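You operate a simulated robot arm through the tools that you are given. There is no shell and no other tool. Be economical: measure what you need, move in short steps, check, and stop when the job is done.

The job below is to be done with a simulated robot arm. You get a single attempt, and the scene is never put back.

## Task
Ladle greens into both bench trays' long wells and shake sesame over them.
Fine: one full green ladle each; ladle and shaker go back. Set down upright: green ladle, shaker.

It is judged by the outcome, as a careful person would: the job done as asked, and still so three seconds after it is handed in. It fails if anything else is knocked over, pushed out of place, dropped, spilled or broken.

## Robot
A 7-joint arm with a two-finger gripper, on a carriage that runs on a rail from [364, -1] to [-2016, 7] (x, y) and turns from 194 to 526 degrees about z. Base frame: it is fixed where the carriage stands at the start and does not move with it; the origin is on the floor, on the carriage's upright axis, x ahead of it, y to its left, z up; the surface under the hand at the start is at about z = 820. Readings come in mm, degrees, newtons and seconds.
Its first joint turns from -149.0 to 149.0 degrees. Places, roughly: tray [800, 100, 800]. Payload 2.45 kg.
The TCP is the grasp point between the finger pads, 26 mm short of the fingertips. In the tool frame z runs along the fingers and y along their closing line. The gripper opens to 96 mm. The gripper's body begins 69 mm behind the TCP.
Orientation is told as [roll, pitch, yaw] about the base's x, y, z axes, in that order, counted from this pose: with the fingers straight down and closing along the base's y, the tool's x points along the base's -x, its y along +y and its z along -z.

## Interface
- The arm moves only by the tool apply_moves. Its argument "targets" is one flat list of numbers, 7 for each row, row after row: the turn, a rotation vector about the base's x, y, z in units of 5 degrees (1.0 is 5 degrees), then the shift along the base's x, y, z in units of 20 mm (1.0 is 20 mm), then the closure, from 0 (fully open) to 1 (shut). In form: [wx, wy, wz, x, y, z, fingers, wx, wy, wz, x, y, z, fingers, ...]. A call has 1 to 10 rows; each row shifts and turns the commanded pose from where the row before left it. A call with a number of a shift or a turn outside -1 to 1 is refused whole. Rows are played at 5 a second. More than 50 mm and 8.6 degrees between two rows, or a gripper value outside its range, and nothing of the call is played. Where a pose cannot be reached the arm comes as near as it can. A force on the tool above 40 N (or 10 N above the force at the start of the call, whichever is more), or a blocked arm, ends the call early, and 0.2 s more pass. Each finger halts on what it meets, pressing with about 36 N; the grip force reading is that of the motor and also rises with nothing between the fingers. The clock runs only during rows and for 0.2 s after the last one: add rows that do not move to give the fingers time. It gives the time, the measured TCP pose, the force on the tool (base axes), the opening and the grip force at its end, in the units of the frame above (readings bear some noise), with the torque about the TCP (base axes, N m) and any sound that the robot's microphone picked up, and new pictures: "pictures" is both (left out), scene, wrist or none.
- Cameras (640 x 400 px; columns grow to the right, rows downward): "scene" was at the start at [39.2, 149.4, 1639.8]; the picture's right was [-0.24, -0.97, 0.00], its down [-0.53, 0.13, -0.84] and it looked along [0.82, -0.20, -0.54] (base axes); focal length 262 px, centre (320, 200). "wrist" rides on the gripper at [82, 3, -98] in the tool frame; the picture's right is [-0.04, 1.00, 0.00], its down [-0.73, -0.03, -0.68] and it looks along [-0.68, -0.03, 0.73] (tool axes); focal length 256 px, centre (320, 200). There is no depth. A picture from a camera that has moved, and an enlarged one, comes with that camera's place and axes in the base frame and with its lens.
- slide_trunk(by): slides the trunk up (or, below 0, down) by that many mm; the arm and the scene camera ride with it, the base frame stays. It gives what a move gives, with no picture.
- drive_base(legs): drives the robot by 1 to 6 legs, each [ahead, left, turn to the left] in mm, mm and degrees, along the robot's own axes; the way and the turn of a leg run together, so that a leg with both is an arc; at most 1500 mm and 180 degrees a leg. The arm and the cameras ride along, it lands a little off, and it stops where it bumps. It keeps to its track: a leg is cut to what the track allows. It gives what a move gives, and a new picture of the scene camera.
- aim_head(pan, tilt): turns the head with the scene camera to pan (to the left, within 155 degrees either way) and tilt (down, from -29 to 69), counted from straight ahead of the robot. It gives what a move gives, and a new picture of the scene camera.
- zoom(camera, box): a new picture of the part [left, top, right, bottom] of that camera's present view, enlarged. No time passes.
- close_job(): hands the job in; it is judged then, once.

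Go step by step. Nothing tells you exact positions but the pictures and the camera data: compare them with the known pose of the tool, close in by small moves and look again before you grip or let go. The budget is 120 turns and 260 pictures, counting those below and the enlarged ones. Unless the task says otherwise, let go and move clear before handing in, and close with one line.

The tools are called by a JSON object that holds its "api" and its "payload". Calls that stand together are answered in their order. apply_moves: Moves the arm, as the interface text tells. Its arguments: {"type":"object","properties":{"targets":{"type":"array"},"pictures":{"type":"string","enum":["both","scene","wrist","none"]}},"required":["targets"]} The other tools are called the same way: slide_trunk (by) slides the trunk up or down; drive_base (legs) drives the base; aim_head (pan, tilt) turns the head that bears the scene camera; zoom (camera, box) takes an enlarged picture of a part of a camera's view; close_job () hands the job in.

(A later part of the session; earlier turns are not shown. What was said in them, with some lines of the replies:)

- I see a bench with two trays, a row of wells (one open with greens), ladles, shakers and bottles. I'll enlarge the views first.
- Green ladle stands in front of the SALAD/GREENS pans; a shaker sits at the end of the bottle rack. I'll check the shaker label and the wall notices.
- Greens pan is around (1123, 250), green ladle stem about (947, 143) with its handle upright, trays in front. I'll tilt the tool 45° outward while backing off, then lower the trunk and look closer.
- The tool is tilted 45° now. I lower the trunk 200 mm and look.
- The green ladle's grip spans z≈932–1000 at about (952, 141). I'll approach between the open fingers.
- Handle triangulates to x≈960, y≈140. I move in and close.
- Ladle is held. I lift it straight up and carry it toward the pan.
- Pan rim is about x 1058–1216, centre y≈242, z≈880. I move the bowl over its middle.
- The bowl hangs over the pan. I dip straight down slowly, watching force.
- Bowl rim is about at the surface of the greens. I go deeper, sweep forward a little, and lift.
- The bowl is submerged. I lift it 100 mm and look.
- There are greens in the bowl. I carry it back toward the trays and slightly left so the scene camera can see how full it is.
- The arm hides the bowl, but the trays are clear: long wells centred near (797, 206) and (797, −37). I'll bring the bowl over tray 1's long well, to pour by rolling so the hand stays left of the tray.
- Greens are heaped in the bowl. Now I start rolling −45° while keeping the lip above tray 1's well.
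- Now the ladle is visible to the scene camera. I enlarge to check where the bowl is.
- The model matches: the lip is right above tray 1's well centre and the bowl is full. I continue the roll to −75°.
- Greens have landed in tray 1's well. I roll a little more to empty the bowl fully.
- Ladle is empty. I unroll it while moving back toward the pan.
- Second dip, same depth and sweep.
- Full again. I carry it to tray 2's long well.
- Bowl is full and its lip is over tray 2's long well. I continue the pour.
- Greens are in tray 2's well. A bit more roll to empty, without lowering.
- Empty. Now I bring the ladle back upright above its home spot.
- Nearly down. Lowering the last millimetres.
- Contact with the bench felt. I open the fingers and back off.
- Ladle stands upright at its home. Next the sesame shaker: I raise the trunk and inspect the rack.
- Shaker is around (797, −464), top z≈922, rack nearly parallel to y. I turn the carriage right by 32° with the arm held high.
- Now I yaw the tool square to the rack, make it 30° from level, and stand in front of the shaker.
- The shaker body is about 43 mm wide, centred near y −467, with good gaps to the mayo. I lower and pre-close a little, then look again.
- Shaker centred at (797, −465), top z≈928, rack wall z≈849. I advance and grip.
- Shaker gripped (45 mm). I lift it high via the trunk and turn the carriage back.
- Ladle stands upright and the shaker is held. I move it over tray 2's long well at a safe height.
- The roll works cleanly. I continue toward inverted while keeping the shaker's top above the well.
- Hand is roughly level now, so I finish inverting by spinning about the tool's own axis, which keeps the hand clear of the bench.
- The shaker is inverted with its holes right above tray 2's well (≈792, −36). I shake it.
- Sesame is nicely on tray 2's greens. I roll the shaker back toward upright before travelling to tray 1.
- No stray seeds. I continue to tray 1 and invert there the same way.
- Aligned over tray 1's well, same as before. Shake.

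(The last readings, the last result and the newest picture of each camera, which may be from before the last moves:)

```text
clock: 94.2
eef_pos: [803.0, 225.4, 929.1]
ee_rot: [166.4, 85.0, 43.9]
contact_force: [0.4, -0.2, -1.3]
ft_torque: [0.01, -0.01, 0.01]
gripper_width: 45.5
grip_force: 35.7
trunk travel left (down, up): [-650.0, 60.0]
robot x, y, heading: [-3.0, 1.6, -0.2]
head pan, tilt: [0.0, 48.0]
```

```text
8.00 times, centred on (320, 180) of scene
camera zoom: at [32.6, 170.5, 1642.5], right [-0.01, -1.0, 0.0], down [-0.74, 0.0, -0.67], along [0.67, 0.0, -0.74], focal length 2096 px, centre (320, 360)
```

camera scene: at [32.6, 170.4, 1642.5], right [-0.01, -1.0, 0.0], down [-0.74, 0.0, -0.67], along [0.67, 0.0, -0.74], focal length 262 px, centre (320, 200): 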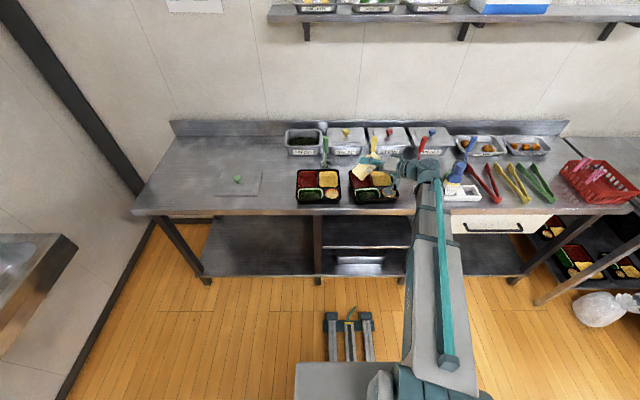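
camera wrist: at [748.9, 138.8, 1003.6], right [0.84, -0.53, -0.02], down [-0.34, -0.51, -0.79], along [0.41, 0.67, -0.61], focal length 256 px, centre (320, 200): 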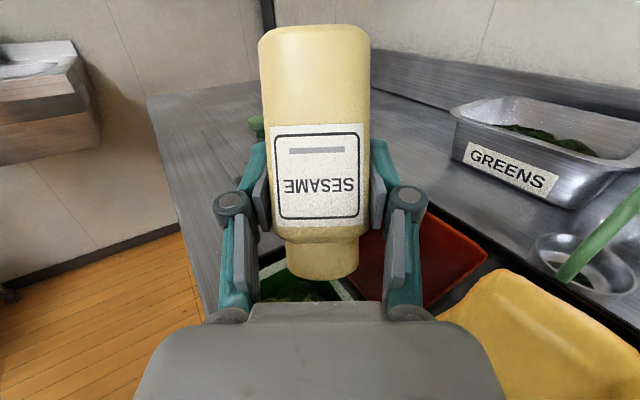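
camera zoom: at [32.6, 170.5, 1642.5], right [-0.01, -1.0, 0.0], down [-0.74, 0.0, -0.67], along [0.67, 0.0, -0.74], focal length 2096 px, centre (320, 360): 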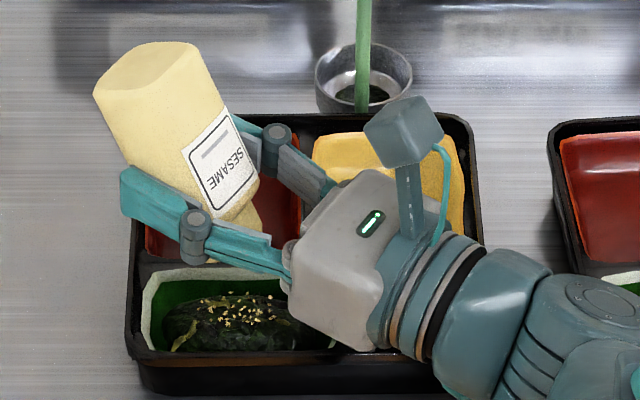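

Both trays have sesame on their greens. I roll the shaker upright again and travel back.

{"api": "apply_moves", "payload": {"targets": [-0.519, -0.851, -0.087, -0.1, 0.05, 0.18, 1, -0.519, -0.851, -0.087, -0.1, 0.05, 0.18, 1, -0.519, -0.851, -0.087, -0.1, 0.05, 0.18, 1, -0.519, -0.851, -0.087, -0.1, 0.05, 0.18, 1, -0.519, -0.851, -0.087, -0.1, 0.05, 0.18, 1, -0.519, -0.851, -0.087, -0.1, 0.05, 0.18, 1, -0.519, -0.851, -0.087, -0.1, 0.05, 0.18, 1, -0.519, -0.851, -0.087, -0.1, 0.05, 0.18, 1], "pictures": "none"}}

{"api": "apply_moves", "payload": {"targets": [-0.519, -0.851, -0.087, -0.1, 0.05, 0.2, 1, -0.519, -0.851, -0.087, -0.1, 0.05, 0.2, 1, -0.519, -0.851, -0.087, -0.1, 0.05, 0.2, 1, -0.519, -0.851, -0.087, -0.1, 0.05, 0.2, 1, -0.519, -0.851, -0.087, -0.1, 0.05, 0.2, 1, -0.519, -0.851, -0.087, -0.1, 0.05, 0.2, 1, -0.519, -0.851, -0.087, -0.1, 0.05, 0.2, 1, -0.519, -0.851, -0.087, -0.1, 0.05, 0.2, 1], "pictures": "none"}}

{"api": "apply_moves", "payload": {"targets": [-0.875, -0.485, 0, 0, 0, 0.2, 1, -0.875, -0.485, 0, 0, 0, 0.2, 1, -0.875, -0.485, 0, 0, 0, 0.2, 1, -0.875, -0.485, 0, 0, -0.8, 0.2, 1, -0.875, -0.485, 0, 0, -0.8, 0.2, 1, -0.875, -0.485, 0, 0, -0.8, 0.2, 1, -0.875, -0.485, 0, 0, -0.8, 0.2, 1, -0.875, -0.485, 0, 0, -0.8, 0.2, 1, -0.875, -0.485, 0, 0, -0.8, 0.2, 1, -0.875, -0.485, 0, 0, -0.8, 0.2, 1], "pictures": "none"}}

{"api": "apply_moves", "payload": {"targets": [-0.875, -0.485, 0, 0.75, -0.593, 0.29, 1, -0.875, -0.485, 0, 0.75, -0.593, 0.29, 1, -0.875, -0.485, 0, 0.75, -0.593, 0.29, 1, -0.875, -0.485, 0, 0.75, -0.593, 0.29, 1, -0.875, -0.485, 0, 0.75, -0.593, 0.29, 1, -0.875, -0.485, 0, 0.75, -0.593, 0.29, 1, -0.875, -0.485, 0, 0.75, -0.593, 0.29, 1, -0.875, -0.485, 0, 0.75, -0.593, 0.29, 1, -0.875, -0.485, 0, 0.75, -0.593, 0.29, 1, -0.875, -0.485, 0, 0.75, -0.593, 0.29, 1], "pictures": "scene"}}

{"api": "zoom", "payload": {"camera": "scene", "box": [280, 125, 400, 200]}}

```text
clock: 96.0
eef_pos: [787.5, 234.3, 957.2]
ee_rot: [98.4, 48.4, -25.9]
contact_force: [-0.7, -0.1, -0.3]
ft_torque: [-0.01, 0.0, 0.01]
gripper_width: 45.3
grip_force: 36.0
trunk travel left (down, up): [-650.0, 60.0]
robot x, y, heading: [-1.7, 2.1, -0.2]
head pan, tilt: [0.0, 48.0]
```

```text
clock: 97.8
eef_pos: [772.6, 243.5, 991.8]
ee_rot: [95.8, 8.5, -30.7]
contact_force: [-0.2, -1.1, -1.0]
ft_torque: [-0.01, -0.01, -0.01]
gripper_width: 45.4
grip_force: 35.9
trunk travel left (down, up): [-650.0, 60.0]
robot x, y, heading: [1.6, -3.4, -0.5]
head pan, tilt: [0.0, 48.0]
```

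```text
clock: 100.0
eef_pos: [773.0, 130.0, 1030.4]
ee_rot: [68.1, -33.9, -24.0]
contact_force: [0.5, -0.2, -0.6]
ft_torque: [0.01, 0.0, -0.02]
gripper_width: 45.2
grip_force: 36.0
trunk travel left (down, up): [-650.0, 60.0]
robot x, y, heading: [-0.3, -0.3, -0.6]
head pan, tilt: [0.0, 48.0]
```

```text
clock: 102.2
eef_pos: [921.8, 11.8, 1087.7]
ee_rot: [0.7, -59.9, 29.2]
contact_force: [0.1, -0.7, 0.2]
ft_torque: [0.01, 0.0, 0.03]
gripper_width: 45.1
grip_force: 35.9
trunk travel left (down, up): [-650.0, 60.0]
robot x, y, heading: [-0.6, 2.9, -0.4]
head pan, tilt: [0.0, 48.0]
camera scene: at [32.7, 170.4, 1642.4], right [-0.01, -1.0, 0.0], down [-0.74, 0.0, -0.67], along [0.67, 0.0, -0.74], focal length 262 px, centre (320, 200)
```

scene: 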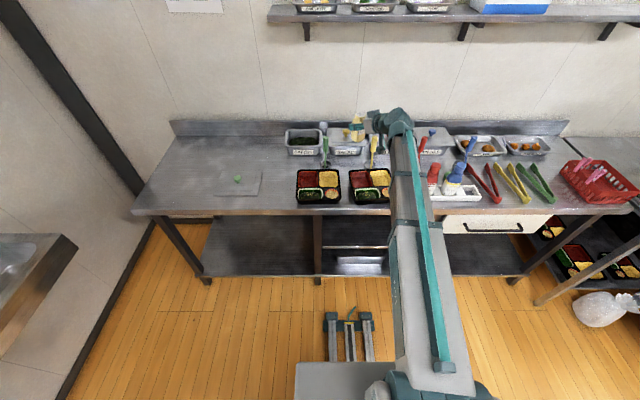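

```text
5.33 times, centred on (340, 162) of scene
camera zoom: at [32.7, 170.4, 1642.4], right [-0.01, -1.0, 0.0], down [-0.74, 0.0, -0.67], along [0.67, 0.0, -0.74], focal length 1397 px, centre (213, 400)
```

zoom: 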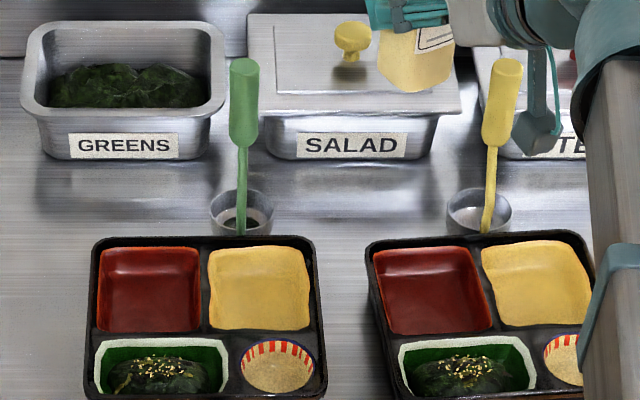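

Both trays look right. I check the green ladle's bowl, which shows a dark patch.

{"api": "zoom", "payload": {"camera": "scene", "box": [310, 150, 350, 175]}}

{"api": "drive_base", "payload": {"legs": [[0, 0, -31.5]]}}

```text
16.00 times, centred on (330, 162) of scene
camera zoom: at [32.7, 170.4, 1642.4], right [-0.01, -1.0, 0.0], down [-0.74, 0.0, -0.67], along [0.67, 0.0, -0.74], focal length 4192 px, centre (160, 800)
```

zoom: 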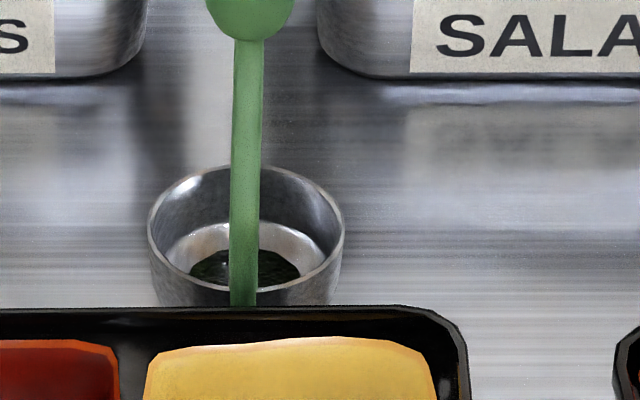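

```text
clock: 104.1
eef_pos: [793.2, -470.9, 1087.8]
ee_rot: [0.8, -60.0, -2.4]
contact_force: [-0.4, -1.3, -0.7]
ft_torque: [0.0, 0.01, 0.02]
gripper_width: 45.5
grip_force: 35.8
trunk travel left (down, up): [-650.0, 60.0]
robot x, y, heading: [-2.3, 0.8, -31.5]
head pan, tilt: [0.0, 48.0]
camera scene: at [116.0, 127.1, 1642.5], right [-0.53, -0.85, 0.0], down [-0.63, 0.39, -0.67], along [0.57, -0.35, -0.74], focal length 262 px, centre (320, 200)
```

scene: 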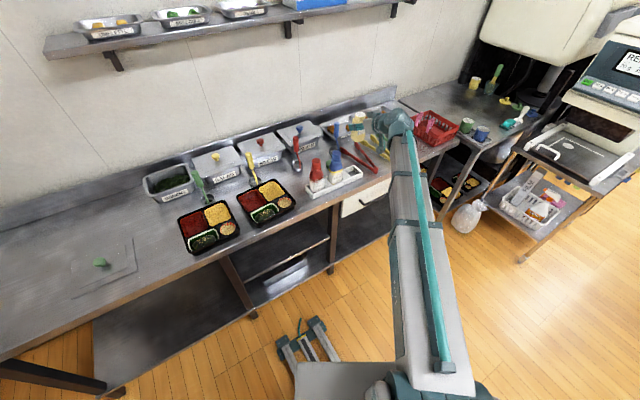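

Only a trace is left in the ladle. I'm back over the rack, a few mm off; I correct and lower most of the way.

{"api": "apply_moves", "payload": {"targets": [0, 0, 0.06, 0.08, 0.2, 0, 1, 0, 0, 0, 0, 0, 0, 1, 0, 0, 0, 0, 0, 0, 1], "pictures": "none"}}

{"api": "slide_trunk", "payload": {"by": -150}}

{"api": "zoom", "payload": {"camera": "wrist", "box": [0, 0, 640, 400]}}

{"api": "aim_head", "payload": {"pan": 0, "tilt": 40}}

{"api": "zoom", "payload": {"camera": "scene", "box": [280, 90, 440, 190]}}

```text
clock: 104.9
eef_pos: [794.4, -466.1, 1088.1]
ee_rot: [0.8, -60.0, -2.0]
contact_force: [-0.4, -0.9, -0.8]
ft_torque: [-0.03, 0.01, -0.03]
gripper_width: 45.3
grip_force: 36.6
trunk travel left (down, up): [-650.0, 60.0]
robot x, y, heading: [-1.7, -0.9, -31.8]
head pan, tilt: [0.0, 48.0]
```

```text
clock: 106.7
eef_pos: [794.0, -465.4, 938.2]
ee_rot: [0.8, -59.9, -2.1]
contact_force: [-0.5, 0.0, -1.8]
ft_torque: [0.01, -0.04, -0.02]
gripper_width: 45.4
grip_force: 35.4
trunk travel left (down, up): [-500.0, 210.0]
robot x, y, heading: [1.5, 2.0, -31.8]
head pan, tilt: [0.0, 48.0]
```

```text
1.00 times, centred on (320, 200) of wrist (not enlarged: the box is as wide or as high as the picture)
camera zoom: at [668.7, -459.0, 917.2], right [0.05, 1.0, 0.04], down [-0.22, -0.03, 0.97], along [0.97, -0.05, 0.22], focal length 256 px, centre (320, 200)
```

zoom: 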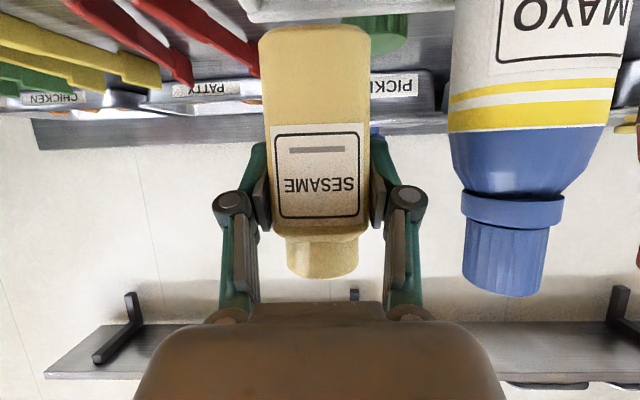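

```text
clock: 107.4
eef_pos: [794.2, -466.0, 936.9]
ee_rot: [0.9, -60.1, -2.1]
contact_force: [-0.2, 1.2, -1.8]
ft_torque: [0.0, -0.01, 0.01]
gripper_width: 45.2
grip_force: 36.3
trunk travel left (down, up): [-500.0, 210.0]
robot x, y, heading: [1.8, 1.1, -31.7]
head pan, tilt: [0.0, 40.0]
camera scene: at [121.3, 124.0, 1503.9], right [-0.53, -0.85, 0.0], down [-0.55, 0.34, -0.77], along [0.65, -0.4, -0.64], focal length 262 px, centre (320, 200)
```

scene: 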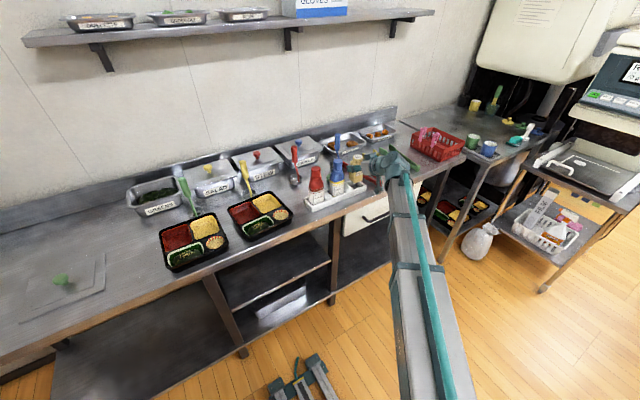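

```text
4.00 times, centred on (360, 140) of scene
camera zoom: at [121.3, 124.0, 1503.9], right [-0.53, -0.85, 0.0], down [-0.55, 0.34, -0.77], along [0.65, -0.4, -0.64], focal length 1048 px, centre (160, 440)
```

zoom: 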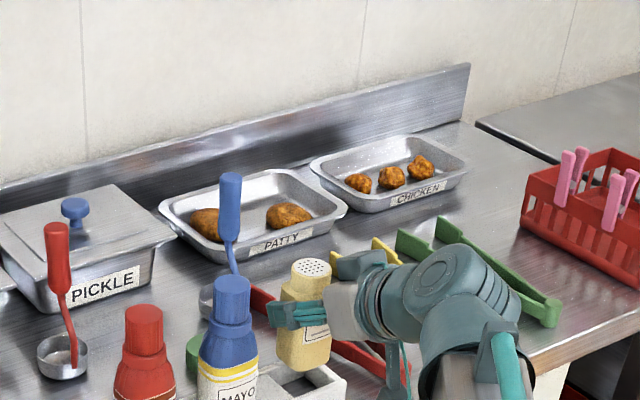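

Aligned above its empty cell. I lower the rest.

{"api": "slide_trunk", "payload": {"by": -44}}

{"api": "apply_moves", "payload": {"targets": [0, 0, 0, 0.03, -0.02, -0.2, 1, 0, 0, 0, 0, 0, -0.15, 1, 0, 0, 0, 0, 0, 0, 1], "pictures": "wrist"}}

```text
clock: 108.2
eef_pos: [793.2, -465.8, 893.1]
ee_rot: [0.7, -60.0, -2.1]
contact_force: [0.3, -0.6, -0.5]
ft_torque: [0.0, 0.02, -0.02]
gripper_width: 45.4
grip_force: 35.6
trunk travel left (down, up): [-456.0, 254.0]
robot x, y, heading: [2.5, 3.2, -31.5]
head pan, tilt: [0.0, 40.0]
```

```text
clock: 109.0
eef_pos: [794.2, -466.6, 887.2]
ee_rot: [0.8, -60.0, -2.0]
contact_force: [0.5, 0.9, -1.8]
ft_torque: [0.0, 0.01, -0.05]
gripper_width: 45.4
grip_force: 36.8
trunk travel left (down, up): [-456.0, 254.0]
robot x, y, heading: [3.6, 1.2, -31.6]
head pan, tilt: [0.0, 40.0]
camera wrist: at [668.8, -459.5, 866.3], right [0.05, 1.0, 0.04], down [-0.22, -0.03, 0.97], along [0.97, -0.05, 0.22], focal length 256 px, centre (320, 200)
```

wrist: 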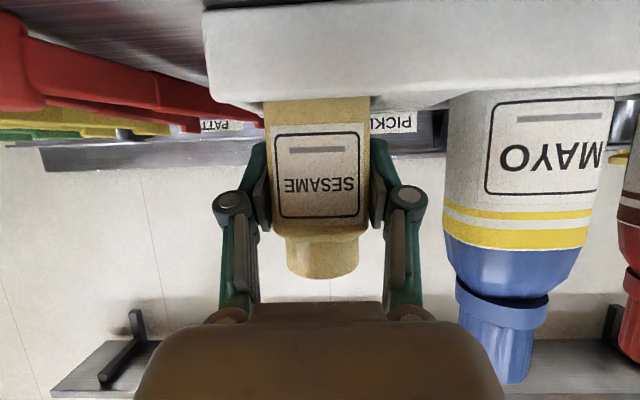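

{"api": "apply_moves", "payload": {"targets": [0, 0, 0, 0, 0, -0.08, 1, 0, 0, 0, 0, 0, 0, 1], "pictures": "none"}}

```text
clock: 109.6
eef_pos: [794.8, -467.5, 884.7]
ee_rot: [0.8, -60.0, -2.1]
contact_force: [-0.5, -0.5, -1.9]
ft_torque: [0.05, -0.01, -0.02]
gripper_width: 45.4
grip_force: 35.9
trunk travel left (down, up): [-456.0, 254.0]
robot x, y, heading: [-0.2, -2.8, -32.0]
head pan, tilt: [0.0, 40.0]
```

{"api": "apply_moves", "payload": {"targets": [0, 0, 0, 0, 0, -0.06, 1, 0, 0, 0, 0, 0, 0, 1], "pictures": "none"}}

```text
clock: 110.2
eef_pos: [794.9, -467.3, 884.3]
ee_rot: [0.8, -59.9, -2.1]
contact_force: [0.0, -0.7, -0.7]
ft_torque: [-0.02, -0.01, 0.01]
gripper_width: 45.3
grip_force: 35.4
trunk travel left (down, up): [-456.0, 254.0]
robot x, y, heading: [2.1, -1.8, -31.8]
head pan, tilt: [0.0, 40.0]
```

{"api": "apply_moves", "payload": {"targets": [0, 0, 0, 0, 0, -0.06, 1, 0, 0, 0, 0, 0, 0, 1], "pictures": "none"}}

```text
clock: 110.8
eef_pos: [795.4, -466.2, 884.6]
ee_rot: [0.6, -60.1, -2.1]
contact_force: [1.1, -3.1, 7.7]
ft_torque: [-0.41, -0.08, 0.02]
gripper_width: 45.4
grip_force: 36.5
trunk travel left (down, up): [-456.0, 254.0]
robot x, y, heading: [1.2, 1.5, -31.8]
head pan, tilt: [0.0, 40.0]
```

Seated (7.7 N contact at the original height). I ease off slightly, open just enough, and back out.

{"api": "apply_moves", "payload": {"targets": [0, 0, 0, 0, 0, 0.03, 1, 0, 0, 0, 0, 0, 0, 0.45, 0, 0, 0, 0, 0, 0, 0.3, 0, 0, 0, 0, 0, 0, 0.2, 0, 0, 0, 0, 0, 0, 0.2, 0, 0, 0, 0, 0, 0, 0.2, 0, 0, 0, -0.5, 0, 0, 0.2, 0, 0, 0, -1, 0, 0, 0.2, 0, 0, 0, -1, 0, 0, 0.2, 0, 0, 0, -1, 0, 0, 0.2], "pictures": "wrist"}}

```text
clock: 113.0
eef_pos: [725.1, -467.3, 883.1]
ee_rot: [0.7, -60.0, -2.2]
contact_force: [0.7, 0.3, 0.5]
ft_torque: [0.01, -0.05, 0.01]
gripper_width: 76.9
grip_force: 0.1
trunk travel left (down, up): [-456.0, 254.0]
robot x, y, heading: [0.2, 0.8, -31.8]
head pan, tilt: [0.0, 40.0]
camera wrist: at [598.8, -459.8, 862.5], right [0.05, 1.0, 0.04], down [-0.22, -0.03, 0.97], along [0.97, -0.05, 0.22], focal length 256 px, centre (320, 200)
```

wrist: 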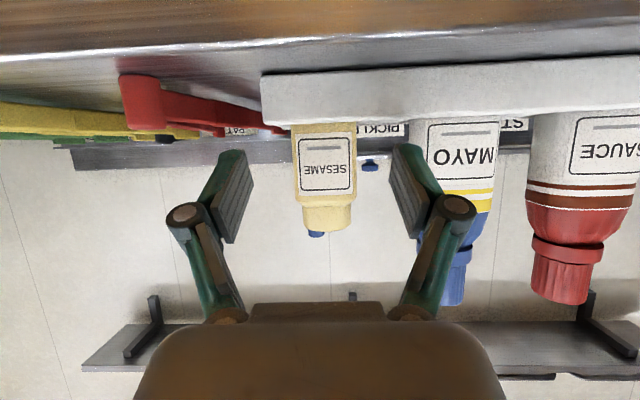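

The shaker is seated upright as before. I back out and raise clear, then check the whole bench.

{"api": "apply_moves", "payload": {"targets": [0, 0, 0, -1, 0, 0, 0.2, 0, 0, 0, -1, 0, 0, 0.2, 0, 0, 0, -1, 0, 0.5, 0.2], "pictures": "none"}}

{"api": "slide_trunk", "payload": {"by": 210}}

{"api": "aim_head", "payload": {"pan": 15, "tilt": 45}}

{"api": "zoom", "payload": {"camera": "scene", "box": [200, 110, 360, 210]}}

{"api": "zoom", "payload": {"camera": "scene", "box": [340, 100, 500, 200]}}

```text
clock: 113.8
eef_pos: [662.6, -464.1, 891.4]
ee_rot: [0.9, -60.1, -2.1]
contact_force: [-0.6, -0.2, -0.3]
ft_torque: [0.01, -0.02, 0.01]
gripper_width: 76.7
grip_force: 0.1
trunk travel left (down, up): [-456.0, 254.0]
robot x, y, heading: [-1.0, 2.5, -31.3]
head pan, tilt: [0.0, 40.0]
```

```text
clock: 116.1
eef_pos: [663.5, -464.8, 1102.2]
ee_rot: [0.8, -59.9, -2.1]
contact_force: [-0.8, -0.2, -0.2]
ft_torque: [0.03, -0.02, 0.01]
gripper_width: 77.0
grip_force: 0.0
trunk travel left (down, up): [-666.0, 44.0]
robot x, y, heading: [-2.6, -0.7, -31.7]
head pan, tilt: [0.0, 40.0]
```

```text
clock: 116.9
eef_pos: [663.6, -465.6, 1102.4]
ee_rot: [0.8, -60.0, -2.1]
contact_force: [0.0, -0.2, 0.0]
ft_torque: [-0.02, -0.02, -0.01]
gripper_width: 76.9
grip_force: 0.1
trunk travel left (down, up): [-666.0, 44.0]
robot x, y, heading: [-0.5, -0.7, -31.8]
head pan, tilt: [15.0, 45.0]
camera scene: at [126.8, 145.2, 1662.7], right [-0.29, -0.96, 0.0], down [-0.68, 0.2, -0.71], along [0.68, -0.2, -0.71], focal length 262 px, centre (320, 200)
```

scene: 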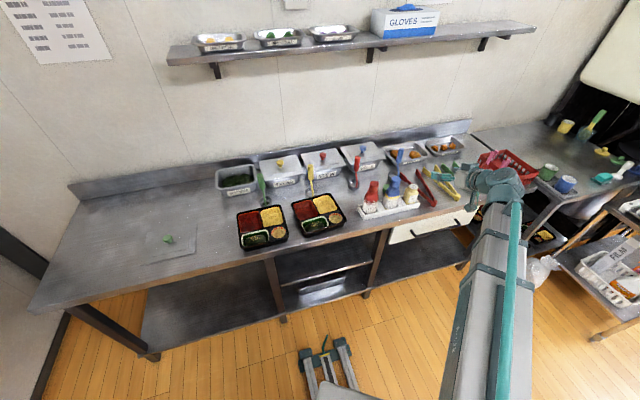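

```text
4.00 times, centred on (280, 160) of scene
camera zoom: at [126.8, 145.2, 1662.7], right [-0.29, -0.96, 0.0], down [-0.68, 0.2, -0.71], along [0.68, -0.2, -0.71], focal length 1048 px, centre (480, 360)
```

zoom: 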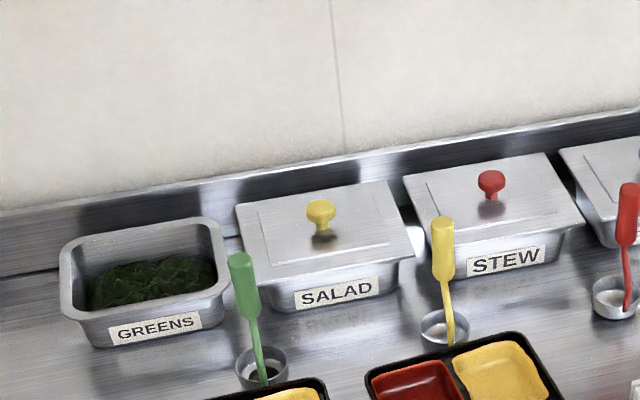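

```text
4.00 times, centred on (420, 150) of scene
camera zoom: at [126.8, 145.2, 1662.7], right [-0.29, -0.96, 0.0], down [-0.68, 0.2, -0.71], along [0.68, -0.2, -0.71], focal length 1048 px, centre (-80, 400)
```

zoom: 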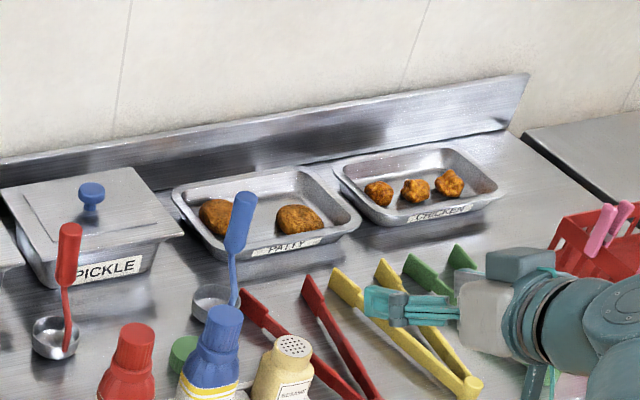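

Everything is in place: both trays are filled and sprinkled, the ladle and shaker stand upright at home, and the arm is clear.

{"api": "close_job", "payload": {}}

```text
The job is handed in.
```

The job is handed in: both trays' long wells have one green ladle of greens with sesame on top. The ladle and the shaker are back upright in their places, with only a small trace of greens left in the ladle's bowl.
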